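You operate a simulated robot arm through the tools that you are given. There is no shell and no other tool.

Carry out the task below with a simulated robot arm. There is one attempt and no reset: what you move stays moved.

JOB
Put things in order on the orange stand end of the white bench. At the end: the white foam block from the orange stand end of the white bench stands where the grey felt pad stood; the grey felt pad stands on top of the blue pad; the white felt pad stands on top of the yellow pad; the white lamp base from the orange stand end of the white bench stands where the white felt pad stood; the white jar from the orange stand end of the white bench stands where the white foam block stood; whatever was shut is shut again. Leave all else as you found it, and nothing knocked over.

Only the result counts: the job must be done as asked and must still hold three seconds after the hand-in. Knocking over, shifting, dropping, spilling or breaking anything else fails it.

ROBOT AND FRAMES
A 6-joint arm with a two-finger gripper, fixed in place. Base frame: the origin is at the foot of the arm, x ahead of it, y to its left, z up; the work surface is at about z = 0.8. Units: m, degrees, N and s.
With the tool pointing down near the work surface it reaches from about 0.1 to 0.7 m from the base axis. Its first joint turns from -66.0 to 66.0 degrees. Payload 2.45 kg.
The tool frame sits at the grasp point between the pads (the TCP): z along the fingers, y along the line on which they close. The tips reach 0.03 m beyond it. Largest opening 0.106 m; the body of the gripper starts 0.079 m behind the TCP.
Orientation is that of the tool frame in the base frame, as [roll, pitch, yaw] about the fixed x, y, z axes, in that order (R = Rz(yaw) Ry(pitch) Rx(roll)). With the fingers straight down and closing along the base's y, the tool's x points along the base's -x, its y along +y and its z along -z.

CONTROLS
- The arm moves only by the tool send_rows. Its argument "motion" is a list of rows, each an object (a shift or turn left out is 0, a gripper value left out holds the last) with "travel": the shift along the tool's x, y, z in units of 100 mm (1.0 is 100 mm), a list of three; "angular": the turn, a rotation vector about the tool's x, y, z in units of 60 degrees (1.0 is 60 degrees), a list of three; "grip": the opening, from 0 (shut) to 1 (fully open). In form: [{"travel": [x, y, z], "angular": [wx, wy, wz], "grip": grip}, ...]. A call has 1 to 20 rows; each row is the pose to reach, as a shift and turn from the pose commanded when the call began, along the tool's axes at that moment. A call with a number of a shift or a turn outside -1 to 1 is refused whole. Each row takes 0.2 s and may step no farther than 0.05 m and 8.6 degrees from the row before; otherwise, or with a gripper value out of range, the whole call is refused. Where a pose cannot be reached the arm comes as near as it can. A force on the tool above 40 N (or 10 N above the force at the start of the call, whichever is more), or a blocked arm, ends the call early, and 0.2 s more pass. The fingers move at their own pace (about 0.153 m/s each) and stop on an object; they squeeze with about 25 N. The grip force told is the motor's: it shows also when the fingers shut on nothing. Time passes only in rows, and 0.2 s behind the last, so rows that repeat a pose let the fingers close. It gives the time, the measured TCP pose, the force on the tool (base axes), the opening and the grip force at its end, in the units of the frame above (readings bear some noise), with the torque about the TCP (base axes, N m) and any sound that the robot's microphone picked up.
- Cameras (640 x 400 px; columns grow to the right, rows downward): "scene" is fixed at [0.0511, 0.4147, 1.4024]; the picture's right is [-0.74, -0.67, 0.00], its down [-0.43, 0.48, -0.77] and it looks along [0.51, -0.57, -0.64] (base axes); focal length 270 px, centre (320, 200). "wrist" rides on the gripper at [0.076, -0.002, -0.106] in the tool frame; the picture's right is [0.02, 1.00, 0.00], its down [-0.78, 0.02, -0.62] and it looks along [-0.62, 0.01, 0.78] (tool axes); focal length 247 px, centre (320, 200). There is no depth. A picture from a camera that has moved, and an enlarged one, comes with that camera's place and axes in the base frame and with its lens. The place of the scene camera against the robot may be out by one fixed shift of up to 0.012 m in any direction.
- grab_frame(camera): a new picture of that camera. No time passes.
- zoom(camera, box): a new picture of the part [left, top, right, bottom] of that camera's present view, enlarged. No time passes.
- hand_in(): hands the job in; it is judged then, once.

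Places have to be worked out from the pictures, the camera data and where the tool is seen. Open the gripper and draw the arm clear of the work before you hand the job in, unless the task says otherwise.

The tools are called after "Call:" as a command line: name --argument value ..., lists and objects as JSON in quotes. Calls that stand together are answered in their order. send_rows: Moves the arm, as the interface text tells. Its arguments: {"type":"object","properties":{"motion":{"type":"array"}},"required":["motion"]} The other tools are called the same way: grab_frame (camera) takes a picture; zoom (camera, box) takes an enlarged picture of a part of a camera's view; hand_in () hands the job in.

At the start:

```text
t: 0.0
ee_pos: [0.3076, -0.0385, 1.116]
tcp_rot: [-180.0, 0.0, -179.9]
force: [-0.5, -0.1, -0.3]
moment: [0.03, 0.0, -0.01]
gripper_width: 0.1059
finger_force: 0.1
```

scene: 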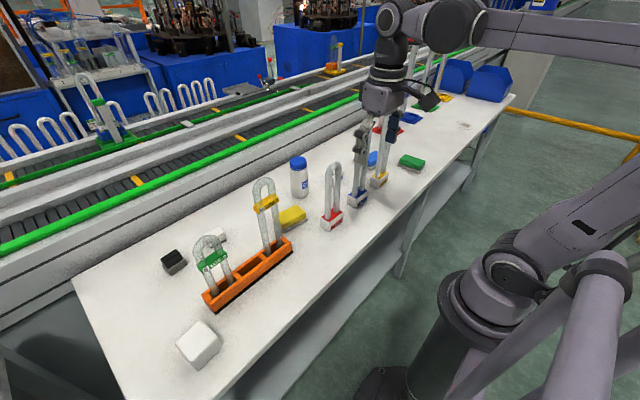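
wrist: 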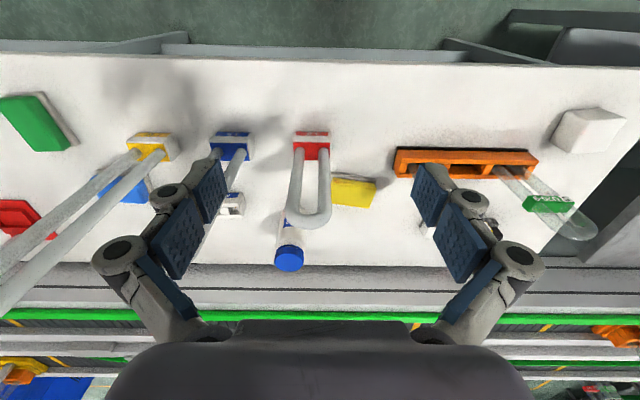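

I'll look closely at the bench before moving; the first pictures show an orange stand, several pads, U-shaped lamps and a jar.

Call:
zoom --camera "scene" --box '[140, 140, 340, 265]'

Call:
zoom --camera "scene" --box '[140, 220, 340, 380]'

Call:
zoom --camera "scene" --box '[300, 80, 480, 220]'

Call:
zoom --camera "wrist" --box '[0, 60, 320, 280]'

Call:
zoom --camera "wrist" --box '[320, 60, 640, 280]'

```text
3.20 times, centred on (240, 202) of scene
camera zoom: at [0.0511, 0.4147, 1.4024], right [-0.74, -0.67, 0.0], down [-0.43, 0.48, -0.77], along [0.51, -0.57, -0.64], focal length 863 px, centre (576, 192)
```

zoom: 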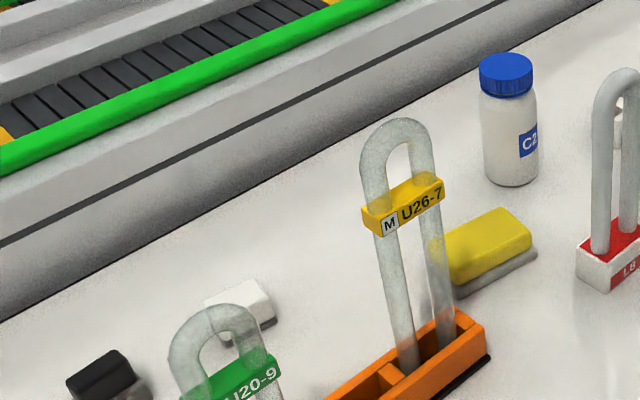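

```text
2.50 times, centred on (240, 300) of scene
camera zoom: at [0.0511, 0.4147, 1.4024], right [-0.74, -0.67, 0.0], down [-0.43, 0.48, -0.77], along [0.51, -0.57, -0.64], focal length 674 px, centre (520, -50)
```

zoom: 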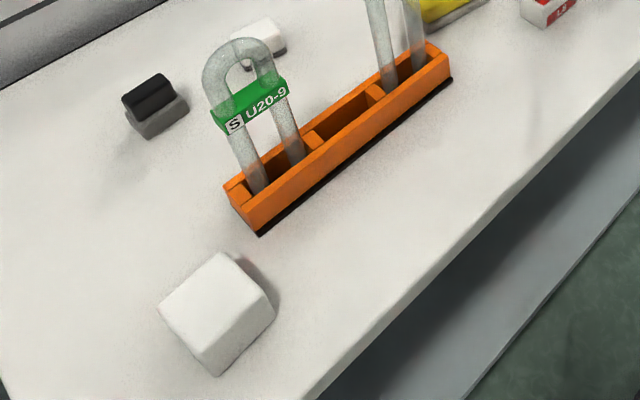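

```text
2.86 times, centred on (390, 150) of scene
camera zoom: at [0.0511, 0.4147, 1.4024], right [-0.74, -0.67, 0.0], down [-0.43, 0.48, -0.77], along [0.51, -0.57, -0.64], focal length 770 px, centre (120, 343)
```

zoom: 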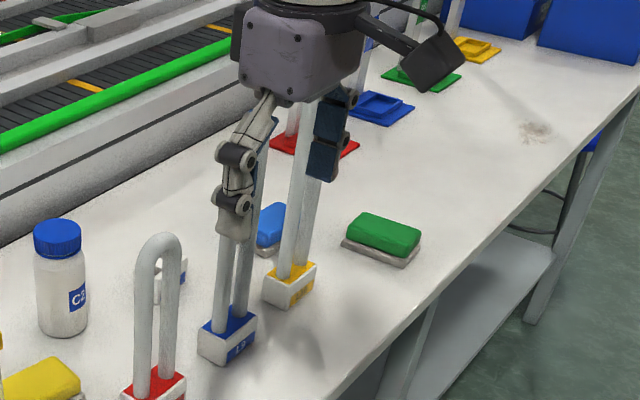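

```text
1.82 times, centred on (160, 170) of wrist
camera zoom: at [0.2316, -0.0402, 1.2222], right [-0.02, 1.0, 0.0], down [0.78, 0.02, 0.62], along [0.62, 0.01, -0.78], focal length 449 px, centre (611, 254)
```

zoom: 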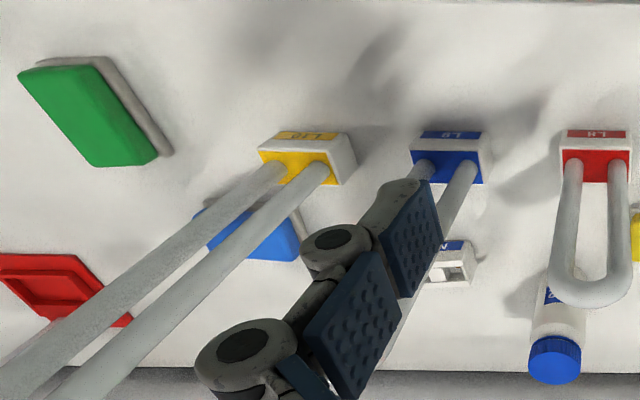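

```text
1.82 times, centred on (480, 170) of wrist
camera zoom: at [0.2316, -0.0402, 1.2222], right [-0.02, 1.0, 0.0], down [0.78, 0.02, 0.62], along [0.62, 0.01, -0.78], focal length 449 px, centre (29, 254)
```

zoom: 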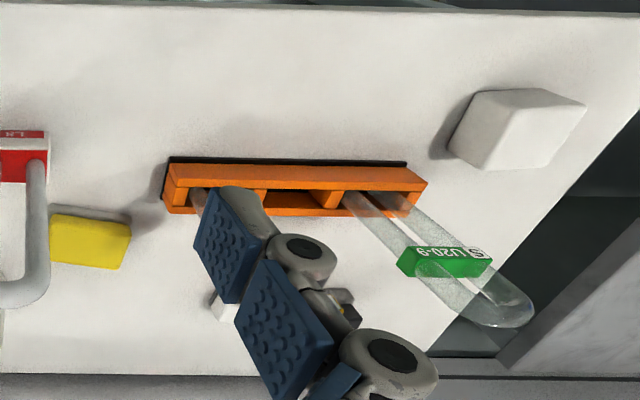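

The first pictures show roughly: orange stand near x 0.46–0.5, y 0.11–0.38; red/blue/yellow lamps along x≈0.44 toward −y; the pads farther off. I raise the hand straight up and back a little to get a clearer overview.

Call:
send_rows --motion '[{"travel": [0.2, 0, -0.4]}, {"travel": [0.4, 0, -0.8]}, {"travel": [0.5, 0, -1.0]}]'

```text
t: 0.8
ee_pos: [0.2563, -0.0365, 1.2154]
tcp_rot: [180.0, 0.1, 180.0]
force: [0.1, 0.4, 0.3]
moment: [-0.01, -0.01, -0.01]
gripper_width: 0.1061
finger_force: 0.1
```

Call:
grab_frame --camera "scene"

Call:
grab_frame --camera "wrist"

```text
taken
```

scene: 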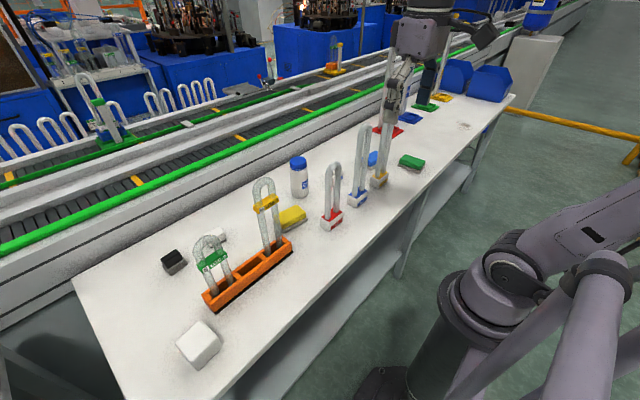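

```text
taken
camera wrist: at [0.1803, -0.0385, 1.322], right [-0.02, 1.0, 0.0], down [0.78, 0.02, 0.62], along [0.62, 0.01, -0.78], focal length 247 px, centre (320, 200)
```

wrist: 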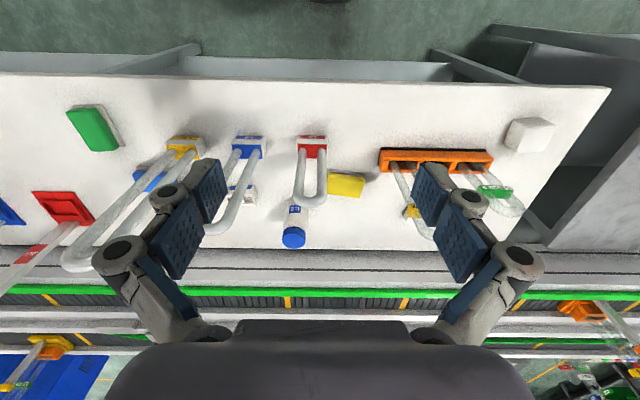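

The overview now shows the lamps more openly. I zoom in to identify every object and its outline.

Call:
zoom --camera "scene" --box '[280, 110, 440, 240]'

Call:
zoom --camera "scene" --box '[360, 60, 540, 180]'

Call:
zoom --camera "wrist" --box '[0, 80, 220, 280]'

Call:
zoom --camera "wrist" --box '[220, 110, 400, 260]'

Call:
zoom --camera "wrist" --box '[360, 100, 600, 260]'

```text
3.08 times, centred on (360, 175) of scene
camera zoom: at [0.0511, 0.4147, 1.4024], right [-0.74, -0.67, 0.0], down [-0.43, 0.48, -0.77], along [0.51, -0.57, -0.64], focal length 829 px, centre (197, 277)
```

zoom: 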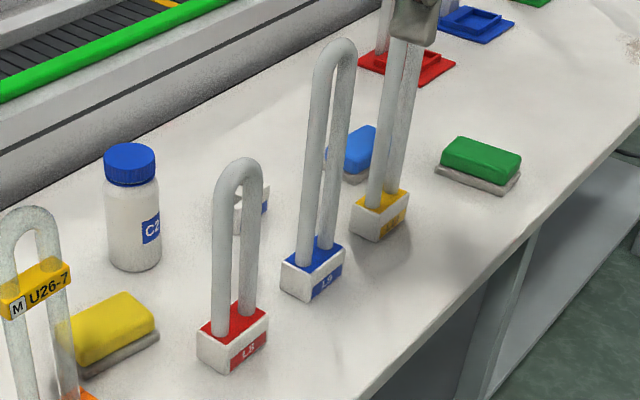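

```text
3.33 times, centred on (450, 120) of scene
camera zoom: at [0.0511, 0.4147, 1.4024], right [-0.74, -0.67, 0.0], down [-0.43, 0.48, -0.77], along [0.51, -0.57, -0.64], focal length 898 px, centre (-113, 467)
```

zoom: 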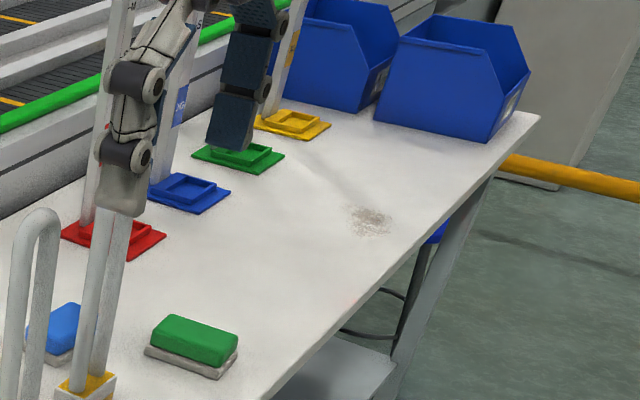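

```text
2.00 times, centred on (110, 180) of wrist
camera zoom: at [0.1803, -0.0385, 1.322], right [-0.02, 1.0, 0.0], down [0.78, 0.02, 0.62], along [0.62, 0.01, -0.78], focal length 494 px, centre (740, 240)
```

zoom: 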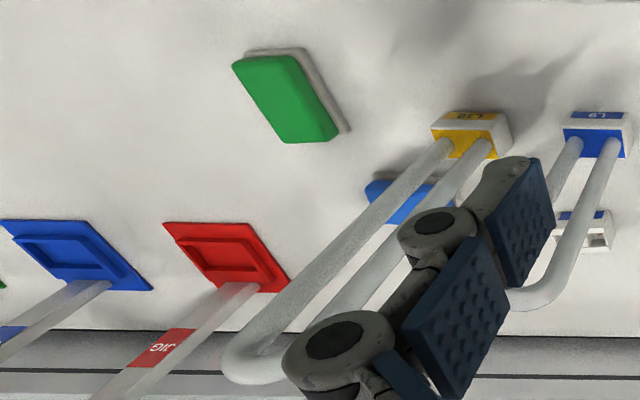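

```text
2.67 times, centred on (310, 185) of wrist
camera zoom: at [0.1803, -0.0385, 1.322], right [-0.02, 1.0, 0.0], down [0.78, 0.02, 0.62], along [0.62, 0.01, -0.78], focal length 659 px, centre (347, 240)
```

zoom: 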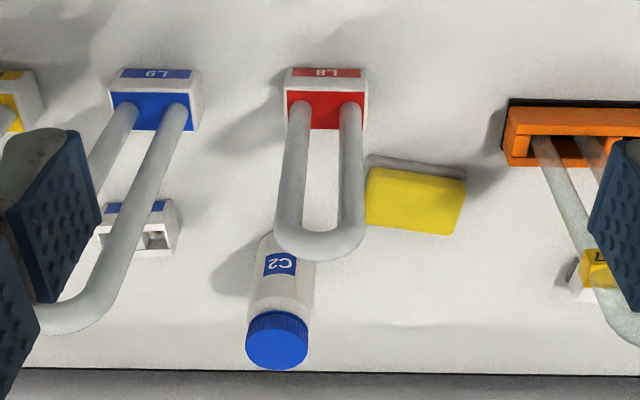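

```text
2.50 times, centred on (480, 180) of wrist
camera zoom: at [0.1803, -0.0385, 1.322], right [-0.02, 1.0, 0.0], down [0.78, 0.02, 0.62], along [0.62, 0.01, -0.78], focal length 617 px, centre (-80, 250)
```

zoom: 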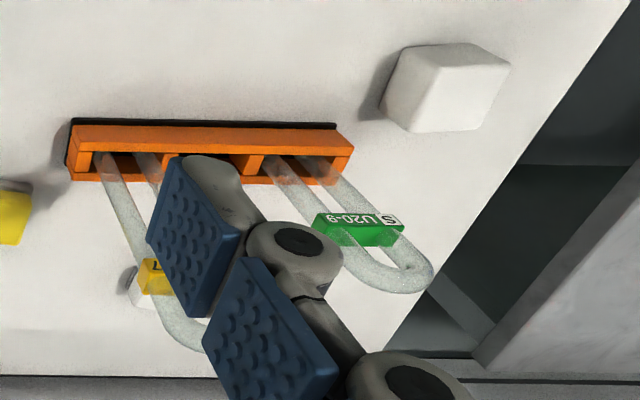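

Bench objects are identified: empty white base near (0.58, −0.23), jar near (0.6, −0.1). I also want to understand the arm's own shape, since the tall yellow L10 lamp stands between the base and the blue pad.

Call:
zoom --camera "scene" --box '[340, 0, 640, 190]'

Call:
zoom --camera "scene" --box '[380, 170, 640, 400]'

```text
2.11 times, centred on (490, 95) of scene
camera zoom: at [0.0511, 0.4147, 1.4024], right [-0.74, -0.67, 0.0], down [-0.43, 0.48, -0.77], along [0.51, -0.57, -0.64], focal length 568 px, centre (-38, 421)
```

zoom: 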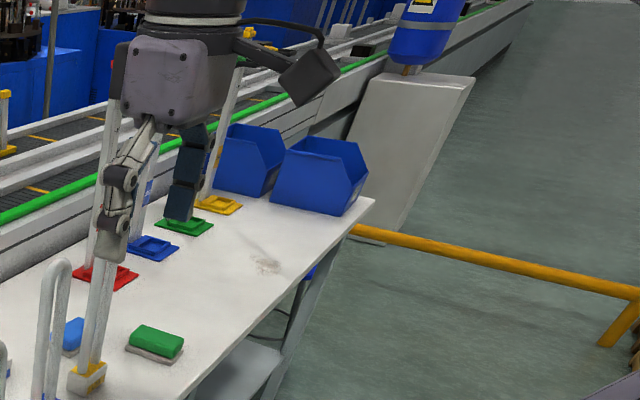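

```text
1.74 times, centred on (510, 285) of scene
camera zoom: at [0.0511, 0.4147, 1.4024], right [-0.74, -0.67, 0.0], down [-0.43, 0.48, -0.77], along [0.51, -0.57, -0.64], focal length 469 px, centre (-10, 52)
```

zoom: 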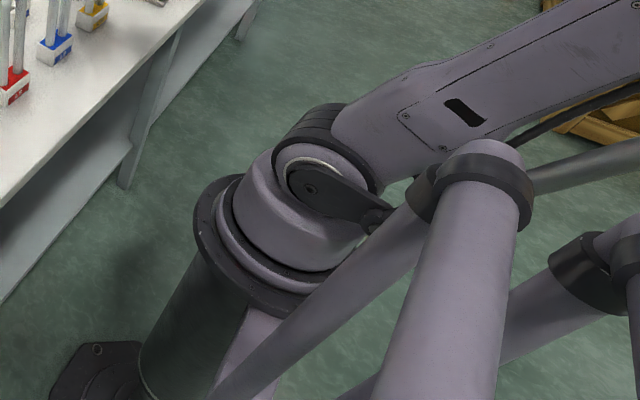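

Next I swing the hand toward the orange stand end at a safe height (z≈1.2, above all lamp tops) to see the felt pads and foam block.

Call:
send_rows --motion '[{"travel": [0, 0.45, 0]}, {"travel": [0, 0.9, 0]}, {"travel": [0, 1.0, 0]}]'

Call:
send_rows --motion '[{"travel": [0, 0.45, 0]}, {"travel": [0, 0.9, 0]}, {"travel": [0, 1.0, 0]}]'

Call:
send_rows --motion '[{"travel": [-0.3, 0.3, 0]}, {"travel": [-0.6, 0.6, 0]}, {"travel": [-0.9, 0.9, 0]}]'

Call:
grab_frame --camera "scene"

Call:
grab_frame --camera "wrist"

```text
t: 1.6
ee_pos: [0.2572, 0.0618, 1.2173]
tcp_rot: [-179.9, 0.0, 179.9]
force: [-0.5, -1.1, -0.5]
moment: [-0.04, 0.0, 0.0]
gripper_width: 0.106
finger_force: 0.1
```

```text
t: 2.4
ee_pos: [0.2572, 0.1609, 1.2171]
tcp_rot: [179.9, 0.0, -179.9]
force: [0.3, 0.2, 0.2]
moment: [-0.02, -0.01, 0.0]
gripper_width: 0.1058
finger_force: 0.1
```

```text
t: 3.2
ee_pos: [0.347, 0.2528, 1.2177]
tcp_rot: [-179.9, 0.0, -179.9]
force: [-0.7, -0.5, 0.3]
moment: [-0.02, 0.01, -0.04]
gripper_width: 0.1058
finger_force: 0.1
```

```text
taken
```

scene: 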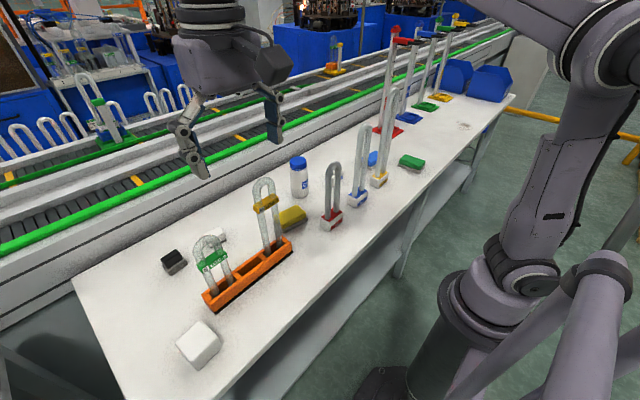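

```text
taken
camera wrist: at [0.271, 0.2507, 1.3227], right [-0.02, 1.0, 0.0], down [0.78, 0.02, 0.62], along [0.62, 0.01, -0.78], focal length 247 px, centre (320, 200)
```

wrist: 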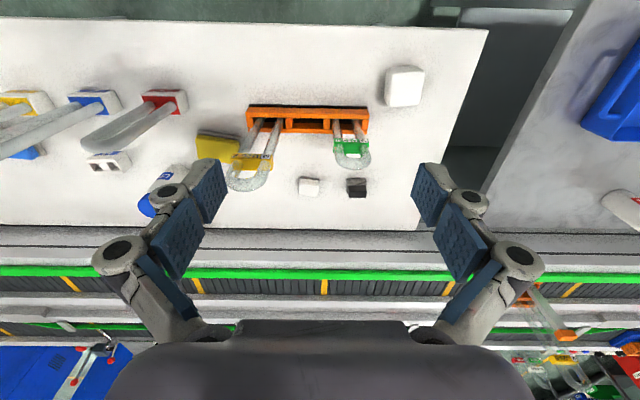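

Clear view now. I zoom into the stand end and the small pads for measurement.

Call:
zoom --camera "wrist" --box '[240, 50, 460, 210]'

Call:
zoom --camera "wrist" --box '[280, 160, 400, 220]'

Call:
zoom --camera "wrist" --box '[0, 70, 260, 230]'

Call:
zoom --camera "scene" --box '[280, 20, 480, 240]'

```text
2.50 times, centred on (350, 130) of wrist
camera zoom: at [0.271, 0.2507, 1.3227], right [-0.02, 1.0, 0.0], down [0.78, 0.02, 0.62], along [0.62, 0.01, -0.78], focal length 617 px, centre (245, 375)
```

zoom: 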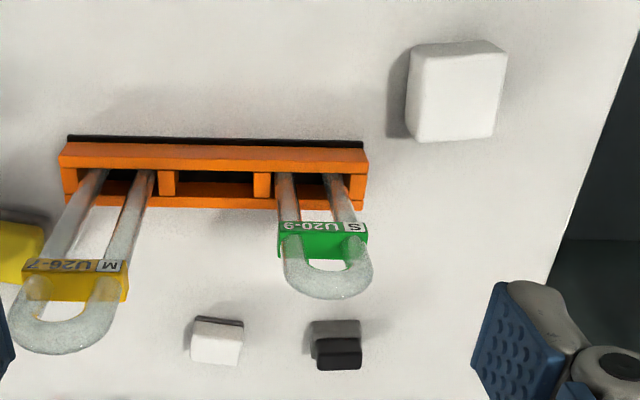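

```text
5.33 times, centred on (340, 190) of wrist
camera zoom: at [0.271, 0.2507, 1.3227], right [-0.02, 1.0, 0.0], down [0.78, 0.02, 0.62], along [0.62, 0.01, -0.78], focal length 1317 px, centre (213, 253)
```

zoom: 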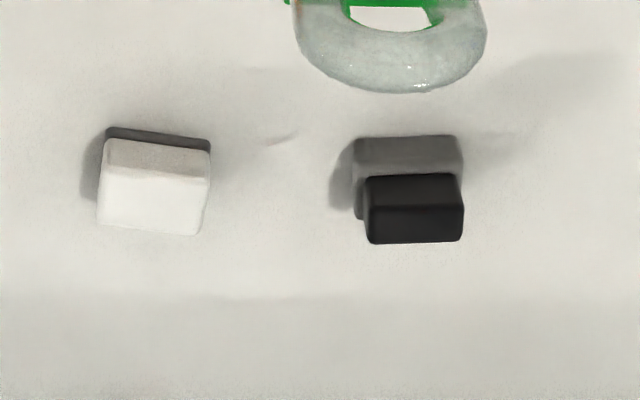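

```text
2.46 times, centred on (130, 150) of wrist
camera zoom: at [0.271, 0.2507, 1.3227], right [-0.02, 1.0, 0.0], down [0.78, 0.02, 0.62], along [0.62, 0.01, -0.78], focal length 608 px, centre (788, 323)
```

zoom: 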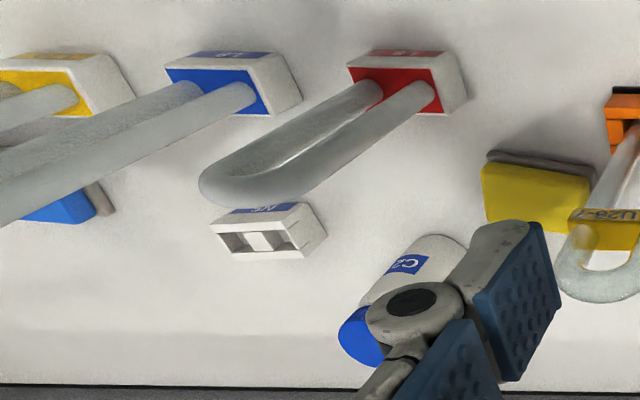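

```text
1.82 times, centred on (380, 130) of scene
camera zoom: at [0.0511, 0.4147, 1.4023], right [-0.74, -0.67, 0.0], down [-0.43, 0.48, -0.77], along [0.51, -0.57, -0.64], focal length 490 px, centre (211, 327)
```

zoom: 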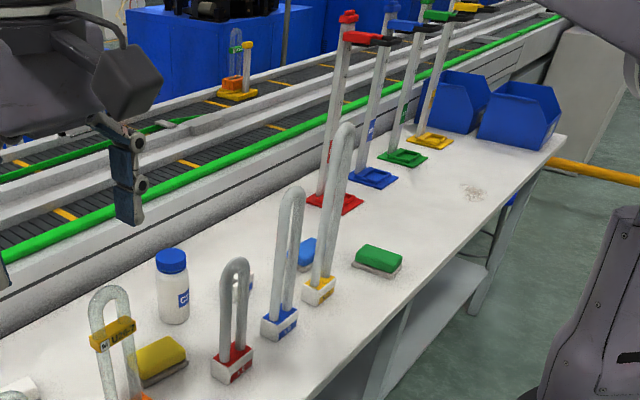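

Pads located approximately: white felt pad near (0.63, 0.23), grey/black one near (0.63, 0.35), about 51×37 mm each. I move out over them at safe height to measure more exactly and to check reach.

Call:
send_rows --motion '[{"travel": [-0.4, 0.1, 0]}, {"travel": [-0.8, 0.2, 0]}, {"travel": [-1.0, 0.3, 0]}]'

Call:
send_rows --motion '[{"travel": [-0.4, 0.0, 0.2]}, {"travel": [-0.8, 0.0, 0.5]}, {"travel": [-1.0, 0.0, 0.9]}]'

Call:
grab_frame --camera "scene"

Call:
grab_frame --camera "wrist"

```text
t: 4.0
ee_pos: [0.4489, 0.2826, 1.2156]
tcp_rot: [-179.9, 0.0, 179.9]
force: [0.9, -0.4, -0.4]
moment: [-0.01, 0.02, -0.01]
gripper_width: 0.1057
finger_force: 0.0
```

```text
t: 4.8
ee_pos: [0.5455, 0.2787, 1.1267]
tcp_rot: [179.9, 0.0, -180.0]
force: [-0.1, -0.5, -0.4]
moment: [-0.01, 0.07, 0.01]
gripper_width: 0.1057
finger_force: 0.0
out of reach, approached as far as the arm can: row 2
```

```text
taken
```

scene: 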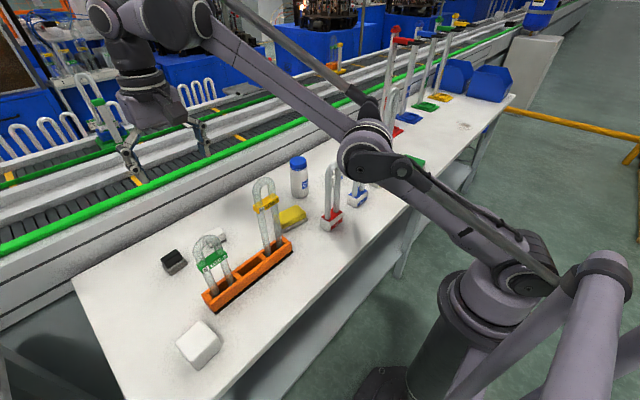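

```text
taken
camera wrist: at [0.4688, 0.2769, 1.2324], right [-0.02, 1.0, 0.0], down [0.78, 0.02, 0.62], along [0.62, 0.01, -0.78], focal length 247 px, centre (320, 200)
```

wrist: 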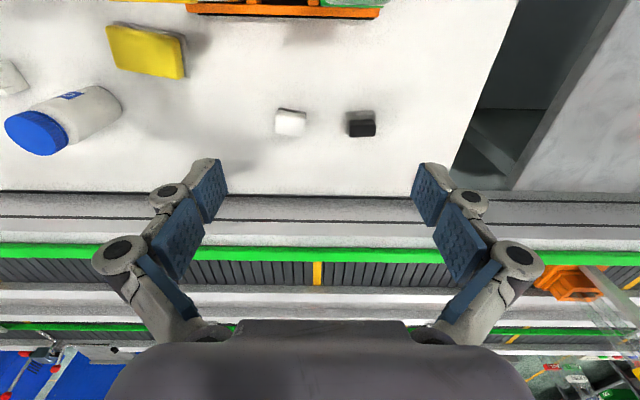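

The arm's layout is now clear: the forearm runs about 0.1 m to the right (−y side) of the tool axis. Zooming on the pads for measurement from this closer pose.

Call:
zoom --camera "wrist" --box '[250, 90, 410, 190]'

Call:
zoom --camera "wrist" --box '[90, 0, 250, 100]'

Call:
zoom --camera "scene" --box '[140, 220, 260, 300]'

```text
4.00 times, centred on (330, 140) of wrist
camera zoom: at [0.4688, 0.2769, 1.2324], right [-0.02, 1.0, 0.0], down [0.78, 0.02, 0.62], along [0.62, 0.01, -0.78], focal length 988 px, centre (280, 440)
```

zoom: 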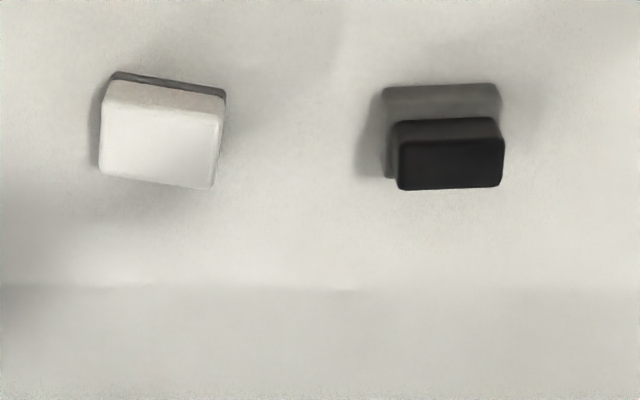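

```text
4.00 times, centred on (170, 50) of wrist
camera zoom: at [0.4688, 0.2769, 1.2324], right [-0.02, 1.0, 0.0], down [0.78, 0.02, 0.62], along [0.62, 0.01, -0.78], focal length 988 px, centre (920, 800)
```

zoom: 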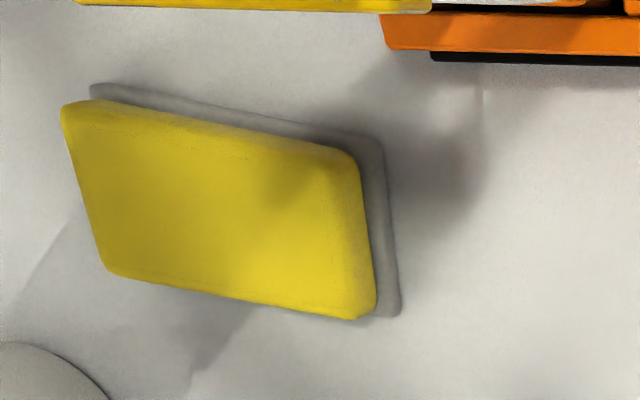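

```text
5.00 times, centred on (200, 260) of scene
camera zoom: at [0.051, 0.4147, 1.4023], right [-0.74, -0.67, 0.0], down [-0.43, 0.48, -0.77], along [0.51, -0.57, -0.64], focal length 1348 px, centre (920, -100)
```

zoom: 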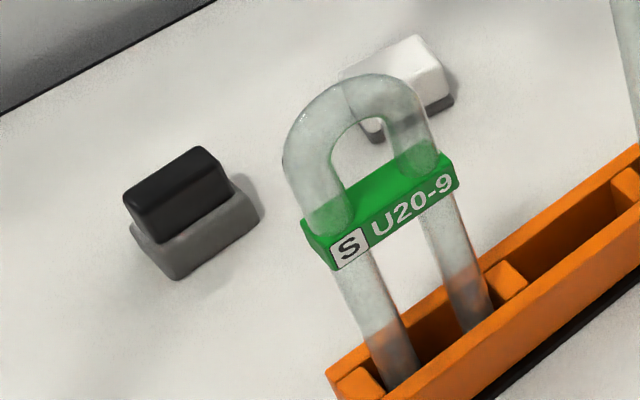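

Measured: white felt pad centre ≈(0.628, 0.229), turned about −10°; grey pad centre ≈(0.635, 0.349); yellow pad centre ≈(0.530, 0.024), about 0.10×0.06. I check the size of the camera housing on the wrist for clearance against lamps.

Call:
zoom --camera "scene" --box '[60, 0, 260, 190]'

Call:
zoom --camera "scene" --box '[140, 290, 260, 380]'

```text
2.11 times, centred on (160, 95) of scene
camera zoom: at [0.051, 0.4147, 1.4023], right [-0.74, -0.67, 0.0], down [-0.43, 0.48, -0.77], along [0.51, -0.57, -0.64], focal length 568 px, centre (657, 421)
```

zoom: 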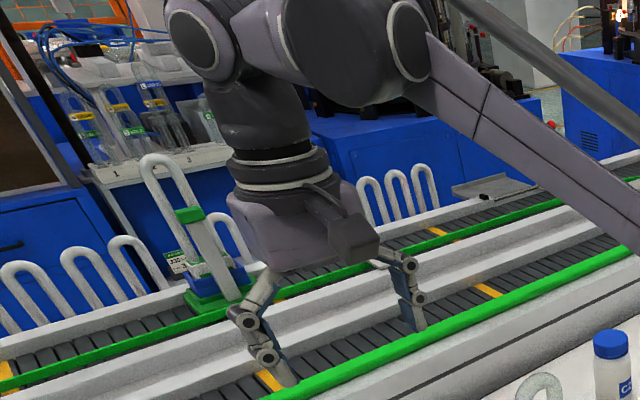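

```text
4.44 times, centred on (200, 335) of scene
camera zoom: at [0.051, 0.4147, 1.4023], right [-0.74, -0.67, 0.0], down [-0.43, 0.48, -0.77], along [0.51, -0.57, -0.64], focal length 1198 px, centre (853, -400)
```

zoom: 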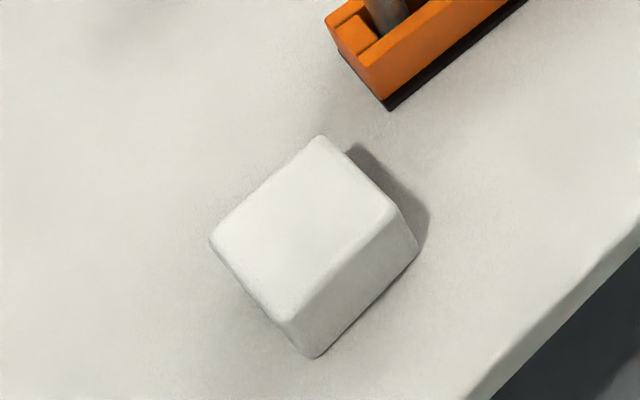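

The housing is small and the forearm sits well to the right. I now descend toward a point above the white felt pad (target TCP ≈ (0.628, 0.229)) in stages, turning the hand about −10° to match the pad.

Call:
send_rows --motion '[{"travel": [0.0, -0.1, 0.4]}, {"travel": [-0.2, -0.3, 0.8], "angular": [0, 0, 0.1]}, {"travel": [-0.4, -0.4, 1.0], "angular": [0, 0, 0.17]}, {"travel": [-0.4, -0.4, 1.0], "angular": [0, 0, 0.17]}]'

Call:
grab_frame --camera "wrist"

Call:
grab_frame --camera "scene"

```text
t: 5.8
ee_pos: [0.5888, 0.2413, 1.0265]
tcp_rot: [179.9, 0.0, 169.8]
force: [0.1, 0.1, -0.8]
moment: [0.0, 0.0, 0.0]
gripper_width: 0.1058
finger_force: 0.0
```

```text
taken
camera wrist: at [0.5137, 0.2529, 1.1326], right [0.16, 0.99, 0.0], down [0.77, -0.12, 0.62], along [0.61, -0.1, -0.78], focal length 247 px, centre (320, 200)
```

wrist: 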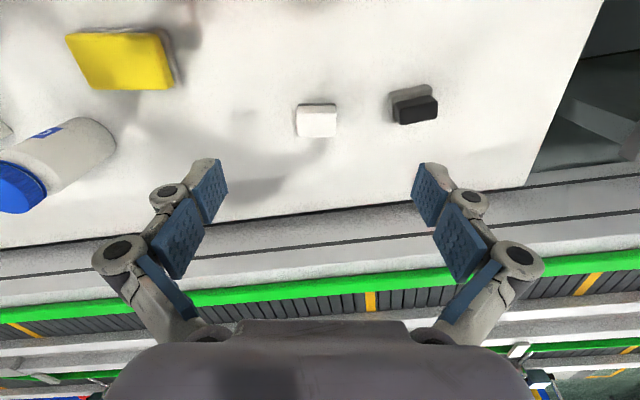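

```text
taken
```

scene: 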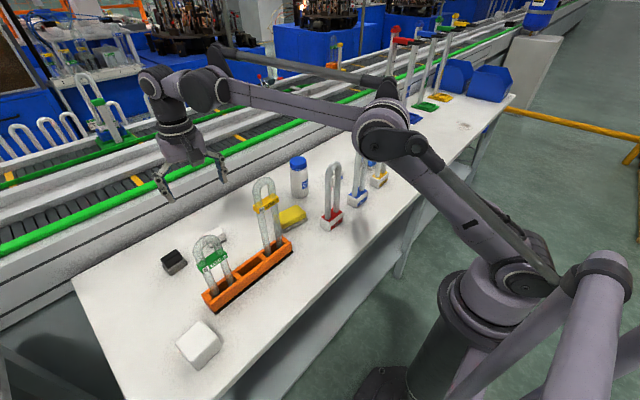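

The white pad now looks square to the hand. I zoom for a precise offset.

Call:
zoom --camera "wrist" --box '[260, 80, 380, 160]'

Call:
zoom --camera "wrist" --box '[360, 60, 480, 140]'

Call:
zoom --camera "wrist" --box '[40, 10, 200, 110]'

```text
5.00 times, centred on (320, 120) of wrist
camera zoom: at [0.5137, 0.2529, 1.1326], right [0.16, 0.99, 0.0], down [0.77, -0.12, 0.62], along [0.61, -0.1, -0.78], focal length 1235 px, centre (320, 600)
```

zoom: 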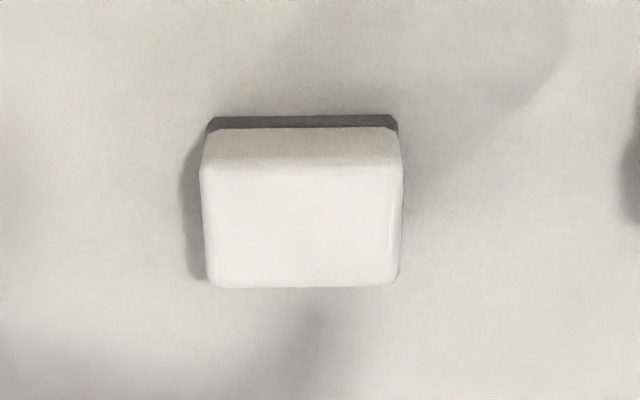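

```text
5.00 times, centred on (420, 100) of wrist
camera zoom: at [0.5137, 0.2529, 1.1326], right [0.16, 0.99, 0.0], down [0.77, -0.12, 0.62], along [0.61, -0.1, -0.78], focal length 1235 px, centre (-180, 700)
```

zoom: 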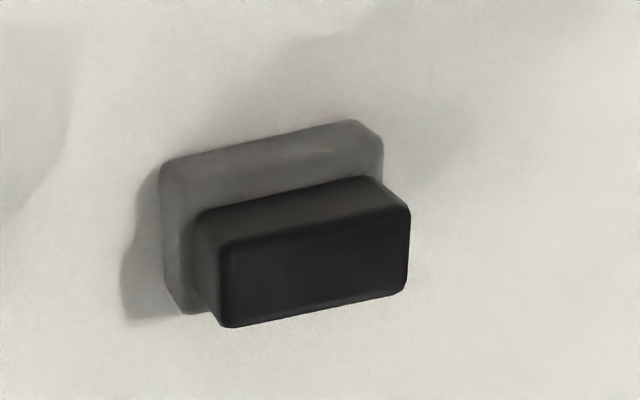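

```text
4.00 times, centred on (120, 60) of wrist
camera zoom: at [0.5137, 0.2529, 1.1326], right [0.16, 0.99, 0.0], down [0.77, -0.12, 0.62], along [0.61, -0.1, -0.78], focal length 988 px, centre (1120, 760)
```

zoom: 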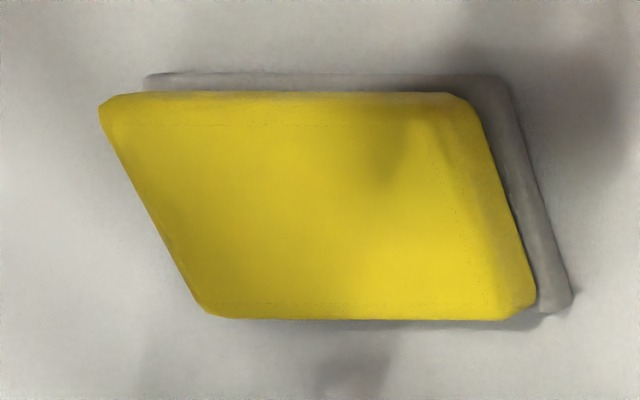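

White pad lies at tool offset about (−44, −5) mm, base ≈(0.631, 0.228). I shift over it and descend 0.1 m, then re-check.

Call:
send_rows --motion '[{"travel": [-0.22, -0.03, 0.2]}, {"travel": [-0.44, -0.05, 0.5]}, {"travel": [-0.44, -0.05, 0.9]}, {"travel": [-0.44, -0.05, 1.0]}, {"travel": [-0.44, -0.05, 1.0]}]'

Call:
grab_frame --camera "wrist"

Call:
grab_frame --camera "scene"

```text
t: 7.0
ee_pos: [0.6301, 0.2288, 0.926]
tcp_rot: [180.0, 0.0, 169.9]
force: [0.5, 0.1, -1.3]
moment: [0.0, 0.0, 0.02]
gripper_width: 0.1061
finger_force: 0.0
```

```text
taken
camera wrist: at [0.5555, 0.2417, 1.0312], right [0.16, 0.99, 0.0], down [0.77, -0.12, 0.62], along [0.61, -0.1, -0.78], focal length 247 px, centre (320, 200)
```

wrist: 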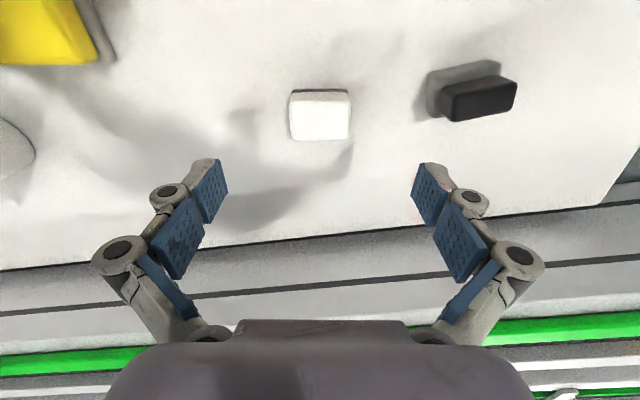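

```text
taken
```

scene: 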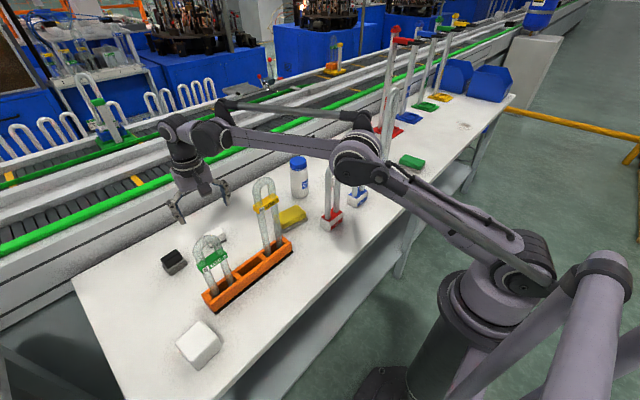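

Pad is centred between the fingers (expected pixel ≈(320,114), seen ≈(320,115)). I descend 88 mm to z≈0.838 and then close on it.

Call:
send_rows --motion '[{"travel": [0, 0, 0.3], "grip": 1}, {"travel": [0, 0, 0.6]}, {"travel": [0, 0, 0.8]}, {"travel": [0, 0, 0.88]}, {"travel": [0, 0, 0.88]}]'

Call:
grab_frame --camera "wrist"

Call:
grab_frame --camera "scene"

```text
t: 8.2
ee_pos: [0.6307, 0.2286, 0.8424]
tcp_rot: [179.9, 0.0, 169.8]
force: [-0.3, -0.1, -0.6]
moment: [-0.02, 0.03, 0.03]
gripper_width: 0.1061
finger_force: 0.0
```

```text
taken
camera wrist: at [0.5548, 0.2416, 0.9466], right [0.16, 0.99, 0.0], down [0.77, -0.12, 0.62], along [0.61, -0.1, -0.78], focal length 247 px, centre (320, 200)
```

wrist: 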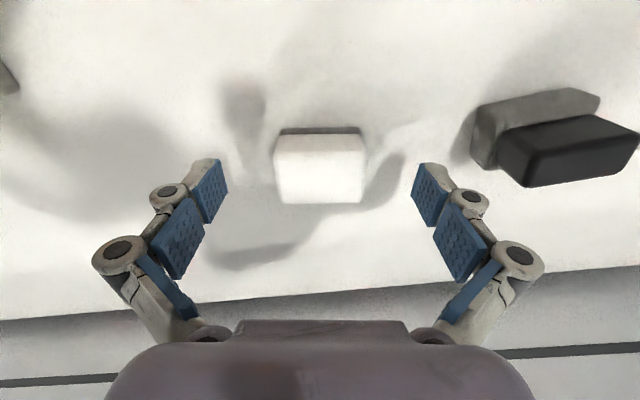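

```text
taken
```

scene: 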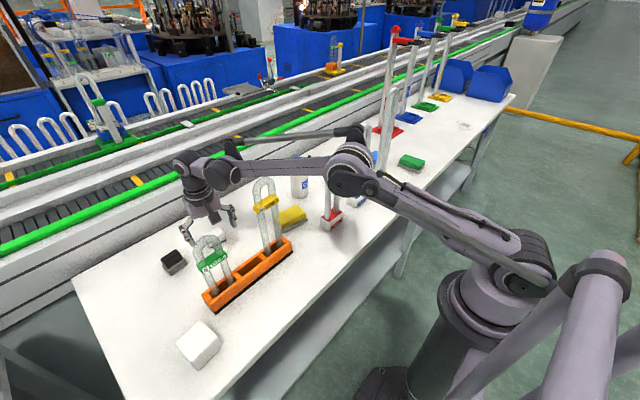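

Fingers straddle the pad with it centred. I close the gripper at this pose.

Call:
send_rows --motion '[{"travel": [0, 0, 0], "grip": 0}, {"travel": [0, 0, 0], "grip": 0}, {"travel": [0, 0, 0], "grip": 0}, {"travel": [0, 0, 0], "grip": 0}]'

Call:
grab_frame --camera "wrist"

```text
t: 9.2
ee_pos: [0.6295, 0.2309, 0.8389]
tcp_rot: [-179.9, 0.1, 169.8]
force: [-0.8, 0.6, 8.9]
moment: [-0.1, 0.06, 0.0]
gripper_width: 0.0488
finger_force: 24.7
```

```text
taken
camera wrist: at [0.5548, 0.2415, 0.9464], right [0.16, 0.99, 0.0], down [0.77, -0.12, 0.62], along [0.61, -0.1, -0.78], focal length 247 px, centre (320, 200)
```

wrist: 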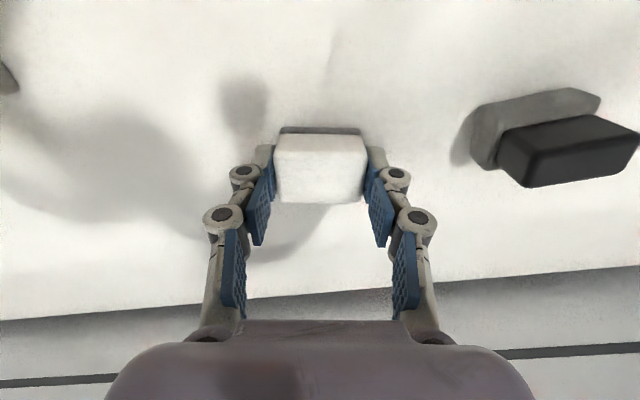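

Grip holds at 48.8 mm on the white pad. The upward 9 N suggests the fingertips brushed the table as they closed, so I'll use slightly more height later. I lift straight up 0.1 m now.

Call:
send_rows --motion '[{"travel": [0, 0, -0.1]}, {"travel": [0, 0, -0.4]}, {"travel": [0, 0, -0.8]}, {"travel": [0, 0, -1.0]}, {"travel": [0, 0, -1.0]}]'

Call:
grab_frame --camera "wrist"

```text
t: 10.4
ee_pos: [0.632, 0.2289, 0.939]
tcp_rot: [-180.0, -0.1, 169.7]
force: [0.2, -0.5, -0.2]
moment: [0.05, 0.04, 0.02]
gripper_width: 0.0491
finger_force: 25.1
```

```text
taken
camera wrist: at [0.5562, 0.2416, 1.0449], right [0.16, 0.99, 0.0], down [0.77, -0.12, 0.62], along [0.61, -0.1, -0.78], focal length 247 px, centre (320, 200)
```

wrist: 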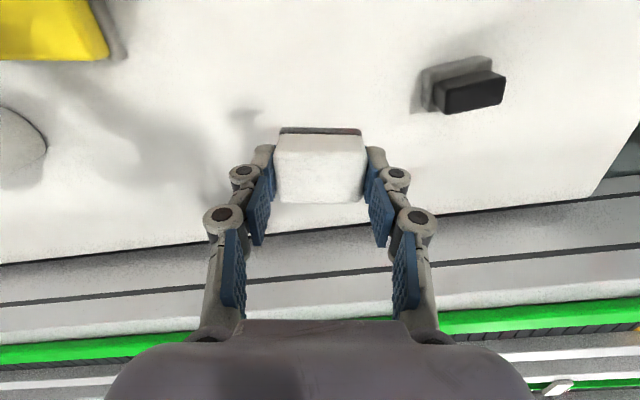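

Pad is held securely. I carry it toward the yellow pad, first along −y while staying far out (x≈0.61) so the camera housing keeps clear of the M lamp.

Call:
send_rows --motion '[{"travel": [-0.035, -0.45, 0]}, {"travel": [-0.07, -0.95, 0]}, {"travel": [-0.07, -0.95, 0]}]'

Call:
send_rows --motion '[{"travel": [-0.02, -0.4, -0.1]}, {"travel": [-0.035, -0.756, -0.2]}, {"travel": [-0.035, -0.756, -0.2]}]'

Call:
grab_frame --camera "wrist"

Call:
grab_frame --camera "scene"

```text
refused: row 2 steps farther than a row can; nothing moved
```

```text
t: 11.2
ee_pos: [0.6217, 0.1515, 0.9576]
tcp_rot: [179.9, 0.0, 169.7]
force: [0.6, -0.2, -1.4]
moment: [0.0, -0.02, -0.01]
gripper_width: 0.0488
finger_force: 24.8
```

```text
taken
camera wrist: at [0.5454, 0.1635, 1.0639], right [0.16, 0.99, 0.0], down [0.77, -0.12, 0.62], along [0.61, -0.1, -0.78], focal length 247 px, centre (320, 200)
```

wrist: 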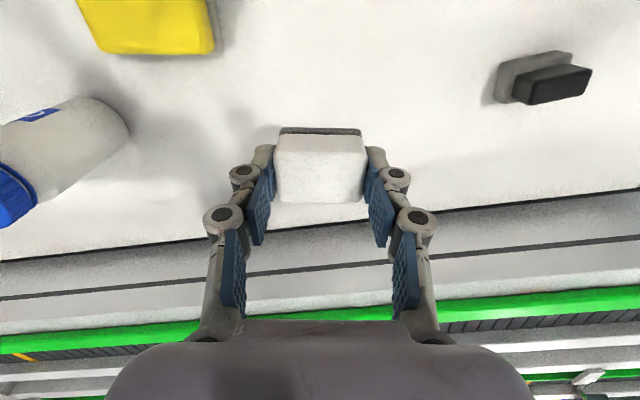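

```text
taken
```

scene: 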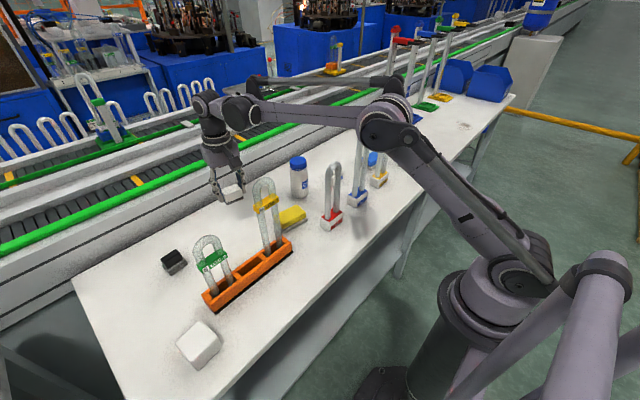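

One call was refused for step size, the other moved fine; the hand is at about (0.62, 0.154, 0.958). I continue toward the yellow pad.

Call:
send_rows --motion '[{"travel": [0.03, -0.4, 0]}, {"travel": [0.08, -0.8, 0]}, {"travel": [0.129, -0.976, 0]}, {"travel": [0.129, -0.976, 0]}]'

Call:
grab_frame --camera "wrist"

Call:
grab_frame --camera "scene"

```text
t: 12.2
ee_pos: [0.5904, 0.0585, 0.9588]
tcp_rot: [-180.0, 0.0, 169.7]
force: [0.4, -0.4, -0.9]
moment: [-0.04, 0.0, 0.04]
gripper_width: 0.0489
finger_force: 24.3
```

```text
taken
camera wrist: at [0.5154, 0.0702, 1.0649], right [0.16, 0.99, 0.0], down [0.77, -0.12, 0.62], along [0.61, -0.1, -0.78], focal length 247 px, centre (320, 200)
```

wrist: 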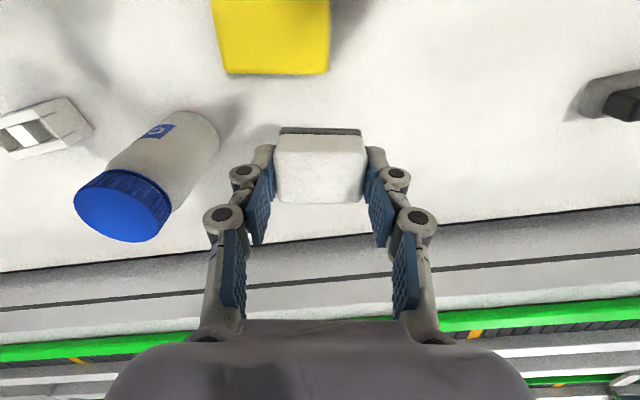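

```text
taken
```

scene: 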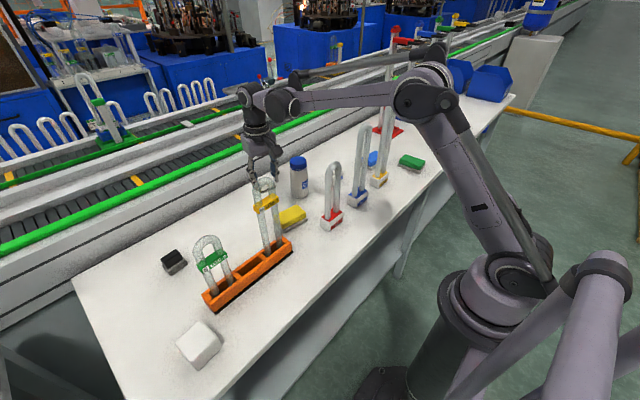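

Yellow pad is ahead-left; jar at about (0.60, −0.10). I move the held pad above the yellow pad centre ≈(0.530, 0.024), turning a further 8° so the camera sits midway between the L8 and M lamps.

Call:
send_rows --motion '[{"travel": [0.2, -0.18, 0], "angular": [0, 0, 0.05]}, {"travel": [0.4, -0.36, 0], "angular": [0, 0, 0.1]}, {"travel": [0.527, -0.46, 0], "angular": [0, 0, 0.133]}, {"travel": [0.527, -0.46, 0], "angular": [0, 0, 0.133]}]'

Call:
grab_frame --camera "wrist"

Call:
grab_frame --camera "scene"

```text
t: 13.2
ee_pos: [0.5301, 0.0227, 0.9591]
tcp_rot: [-179.9, 0.0, 161.8]
force: [-0.7, -1.1, -0.9]
moment: [0.02, 0.03, 0.01]
gripper_width: 0.0491
finger_force: 25.7
```

```text
taken
camera wrist: at [0.4583, 0.0453, 1.0643], right [0.29, 0.96, 0.0], down [0.75, -0.23, 0.62], along [0.59, -0.18, -0.78], focal length 247 px, centre (320, 200)
```

wrist: 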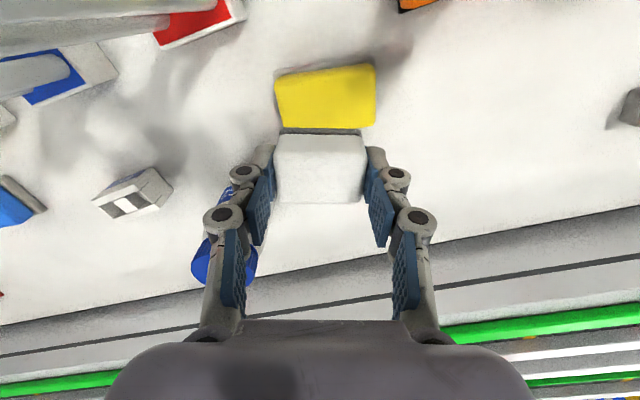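

```text
taken
```

scene: 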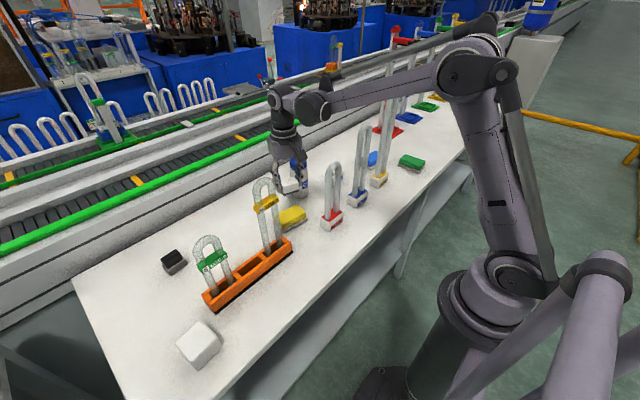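

Held pad is above the yellow one. I zoom to measure its offset relative to the yellow pad's top.

Call:
zoom --camera "wrist" --box '[250, 40, 410, 140]'

Call:
zoom --camera "scene" --box '[250, 140, 350, 240]'

```text
4.00 times, centred on (330, 90) of wrist
camera zoom: at [0.4583, 0.0453, 1.0643], right [0.29, 0.96, 0.0], down [0.75, -0.23, 0.62], along [0.59, -0.18, -0.78], focal length 988 px, centre (280, 640)
```

zoom: 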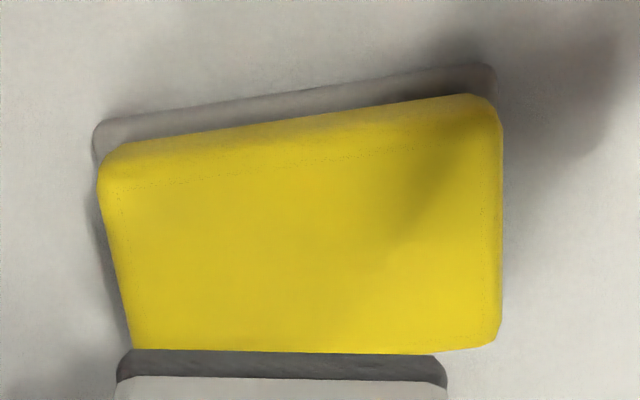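

```text
4.00 times, centred on (300, 190) of scene
camera zoom: at [0.0511, 0.4147, 1.4024], right [-0.74, -0.67, 0.0], down [-0.43, 0.48, -0.77], along [0.51, -0.57, -0.64], focal length 1078 px, centre (400, 240)
```

zoom: 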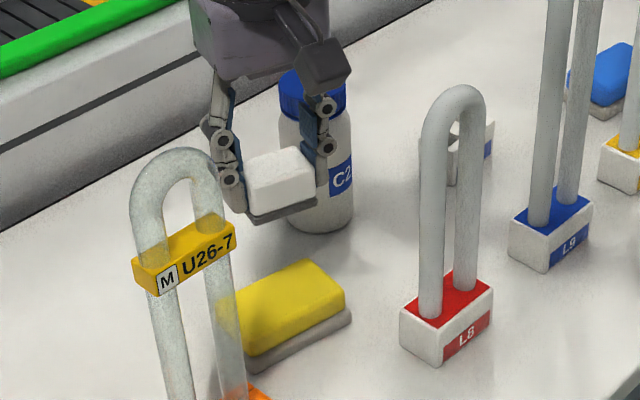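

The held pad is within ~5 mm of the yellow pad's centre. I shift +4 mm in tool x and y and lower to z≈0.888, still above expected contact (~0.868).

Call:
send_rows --motion '[{"travel": [0.04, 0.04, 0.3]}, {"travel": [0.04, 0.04, 0.55]}, {"travel": [0.04, 0.04, 0.7]}, {"travel": [0.04, 0.04, 0.7]}]'

Call:
zoom --camera "scene" --box '[250, 140, 350, 240]'

Call:
grab_frame --camera "wrist"

```text
t: 14.2
ee_pos: [0.5278, 0.0312, 0.8886]
tcp_rot: [-180.0, 0.0, 161.8]
force: [0.2, -0.7, -0.3]
moment: [-0.01, -0.02, -0.02]
gripper_width: 0.0492
finger_force: 24.8
```

```text
4.00 times, centred on (300, 190) of scene
camera zoom: at [0.0511, 0.4147, 1.4024], right [-0.74, -0.67, 0.0], down [-0.43, 0.48, -0.77], along [0.51, -0.57, -0.64], focal length 1078 px, centre (400, 240)
```

zoom: 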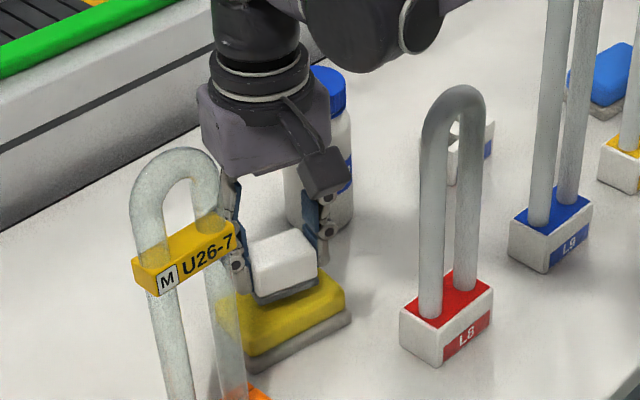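

```text
taken
camera wrist: at [0.4549, 0.0518, 0.9942], right [0.29, 0.96, 0.0], down [0.75, -0.23, 0.62], along [0.59, -0.18, -0.78], focal length 247 px, centre (320, 200)
```

wrist: 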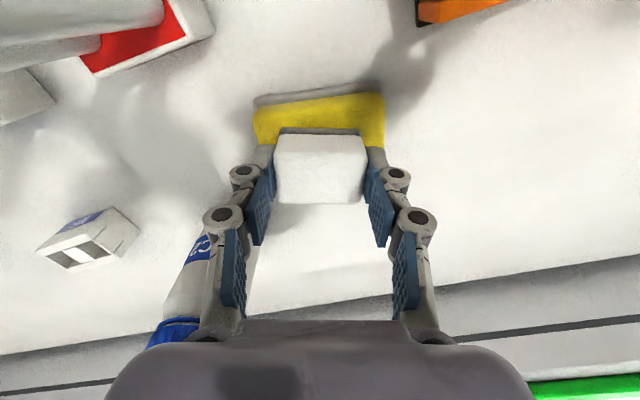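

Gap looks like about 15–20 mm. I lower in small steps and watch the force.

Call:
send_rows --motion '[{"travel": [0, 0, 0.05]}, {"travel": [0, 0, 0.1]}, {"travel": [0, 0, 0.14]}, {"travel": [0, 0, 0.14]}]'

Call:
zoom --camera "scene" --box '[270, 180, 330, 240]'

```text
t: 15.2
ee_pos: [0.5294, 0.0279, 0.8764]
tcp_rot: [-180.0, 0.1, 161.8]
force: [1.4, 0.5, 17.4]
moment: [0.04, -0.04, 0.01]
gripper_width: 0.0493
finger_force: 25.1
```

```text
6.67 times, centred on (300, 210) of scene
camera zoom: at [0.0508, 0.4147, 1.4024], right [-0.74, -0.67, 0.0], down [-0.43, 0.48, -0.77], along [0.51, -0.57, -0.64], focal length 1797 px, centre (453, 133)
```

zoom: 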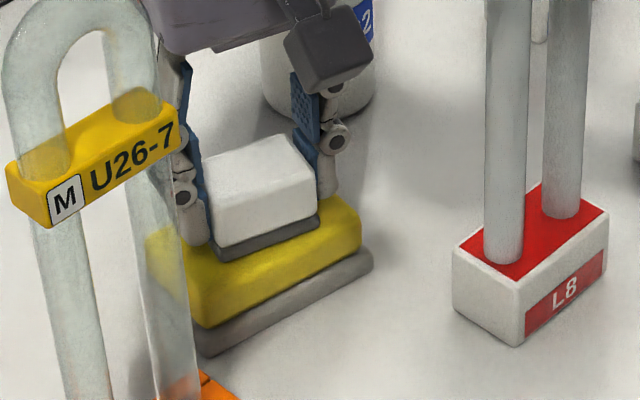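

Contact is felt (17 N); the picture shows the white pad resting on the yellow one. I ease up 2 mm, then open moderately.

Call:
send_rows --motion '[{"travel": [0, 0, -0.02], "grip": 0}, {"travel": [0, 0, -0.02], "grip": 0}]'

```text
t: 15.8
ee_pos: [0.5279, 0.0289, 0.8763]
tcp_rot: [180.0, 0.0, 161.8]
force: [-0.2, 0.0, -0.7]
moment: [0.0, -0.02, 0.01]
gripper_width: 0.0489
finger_force: 24.7
```

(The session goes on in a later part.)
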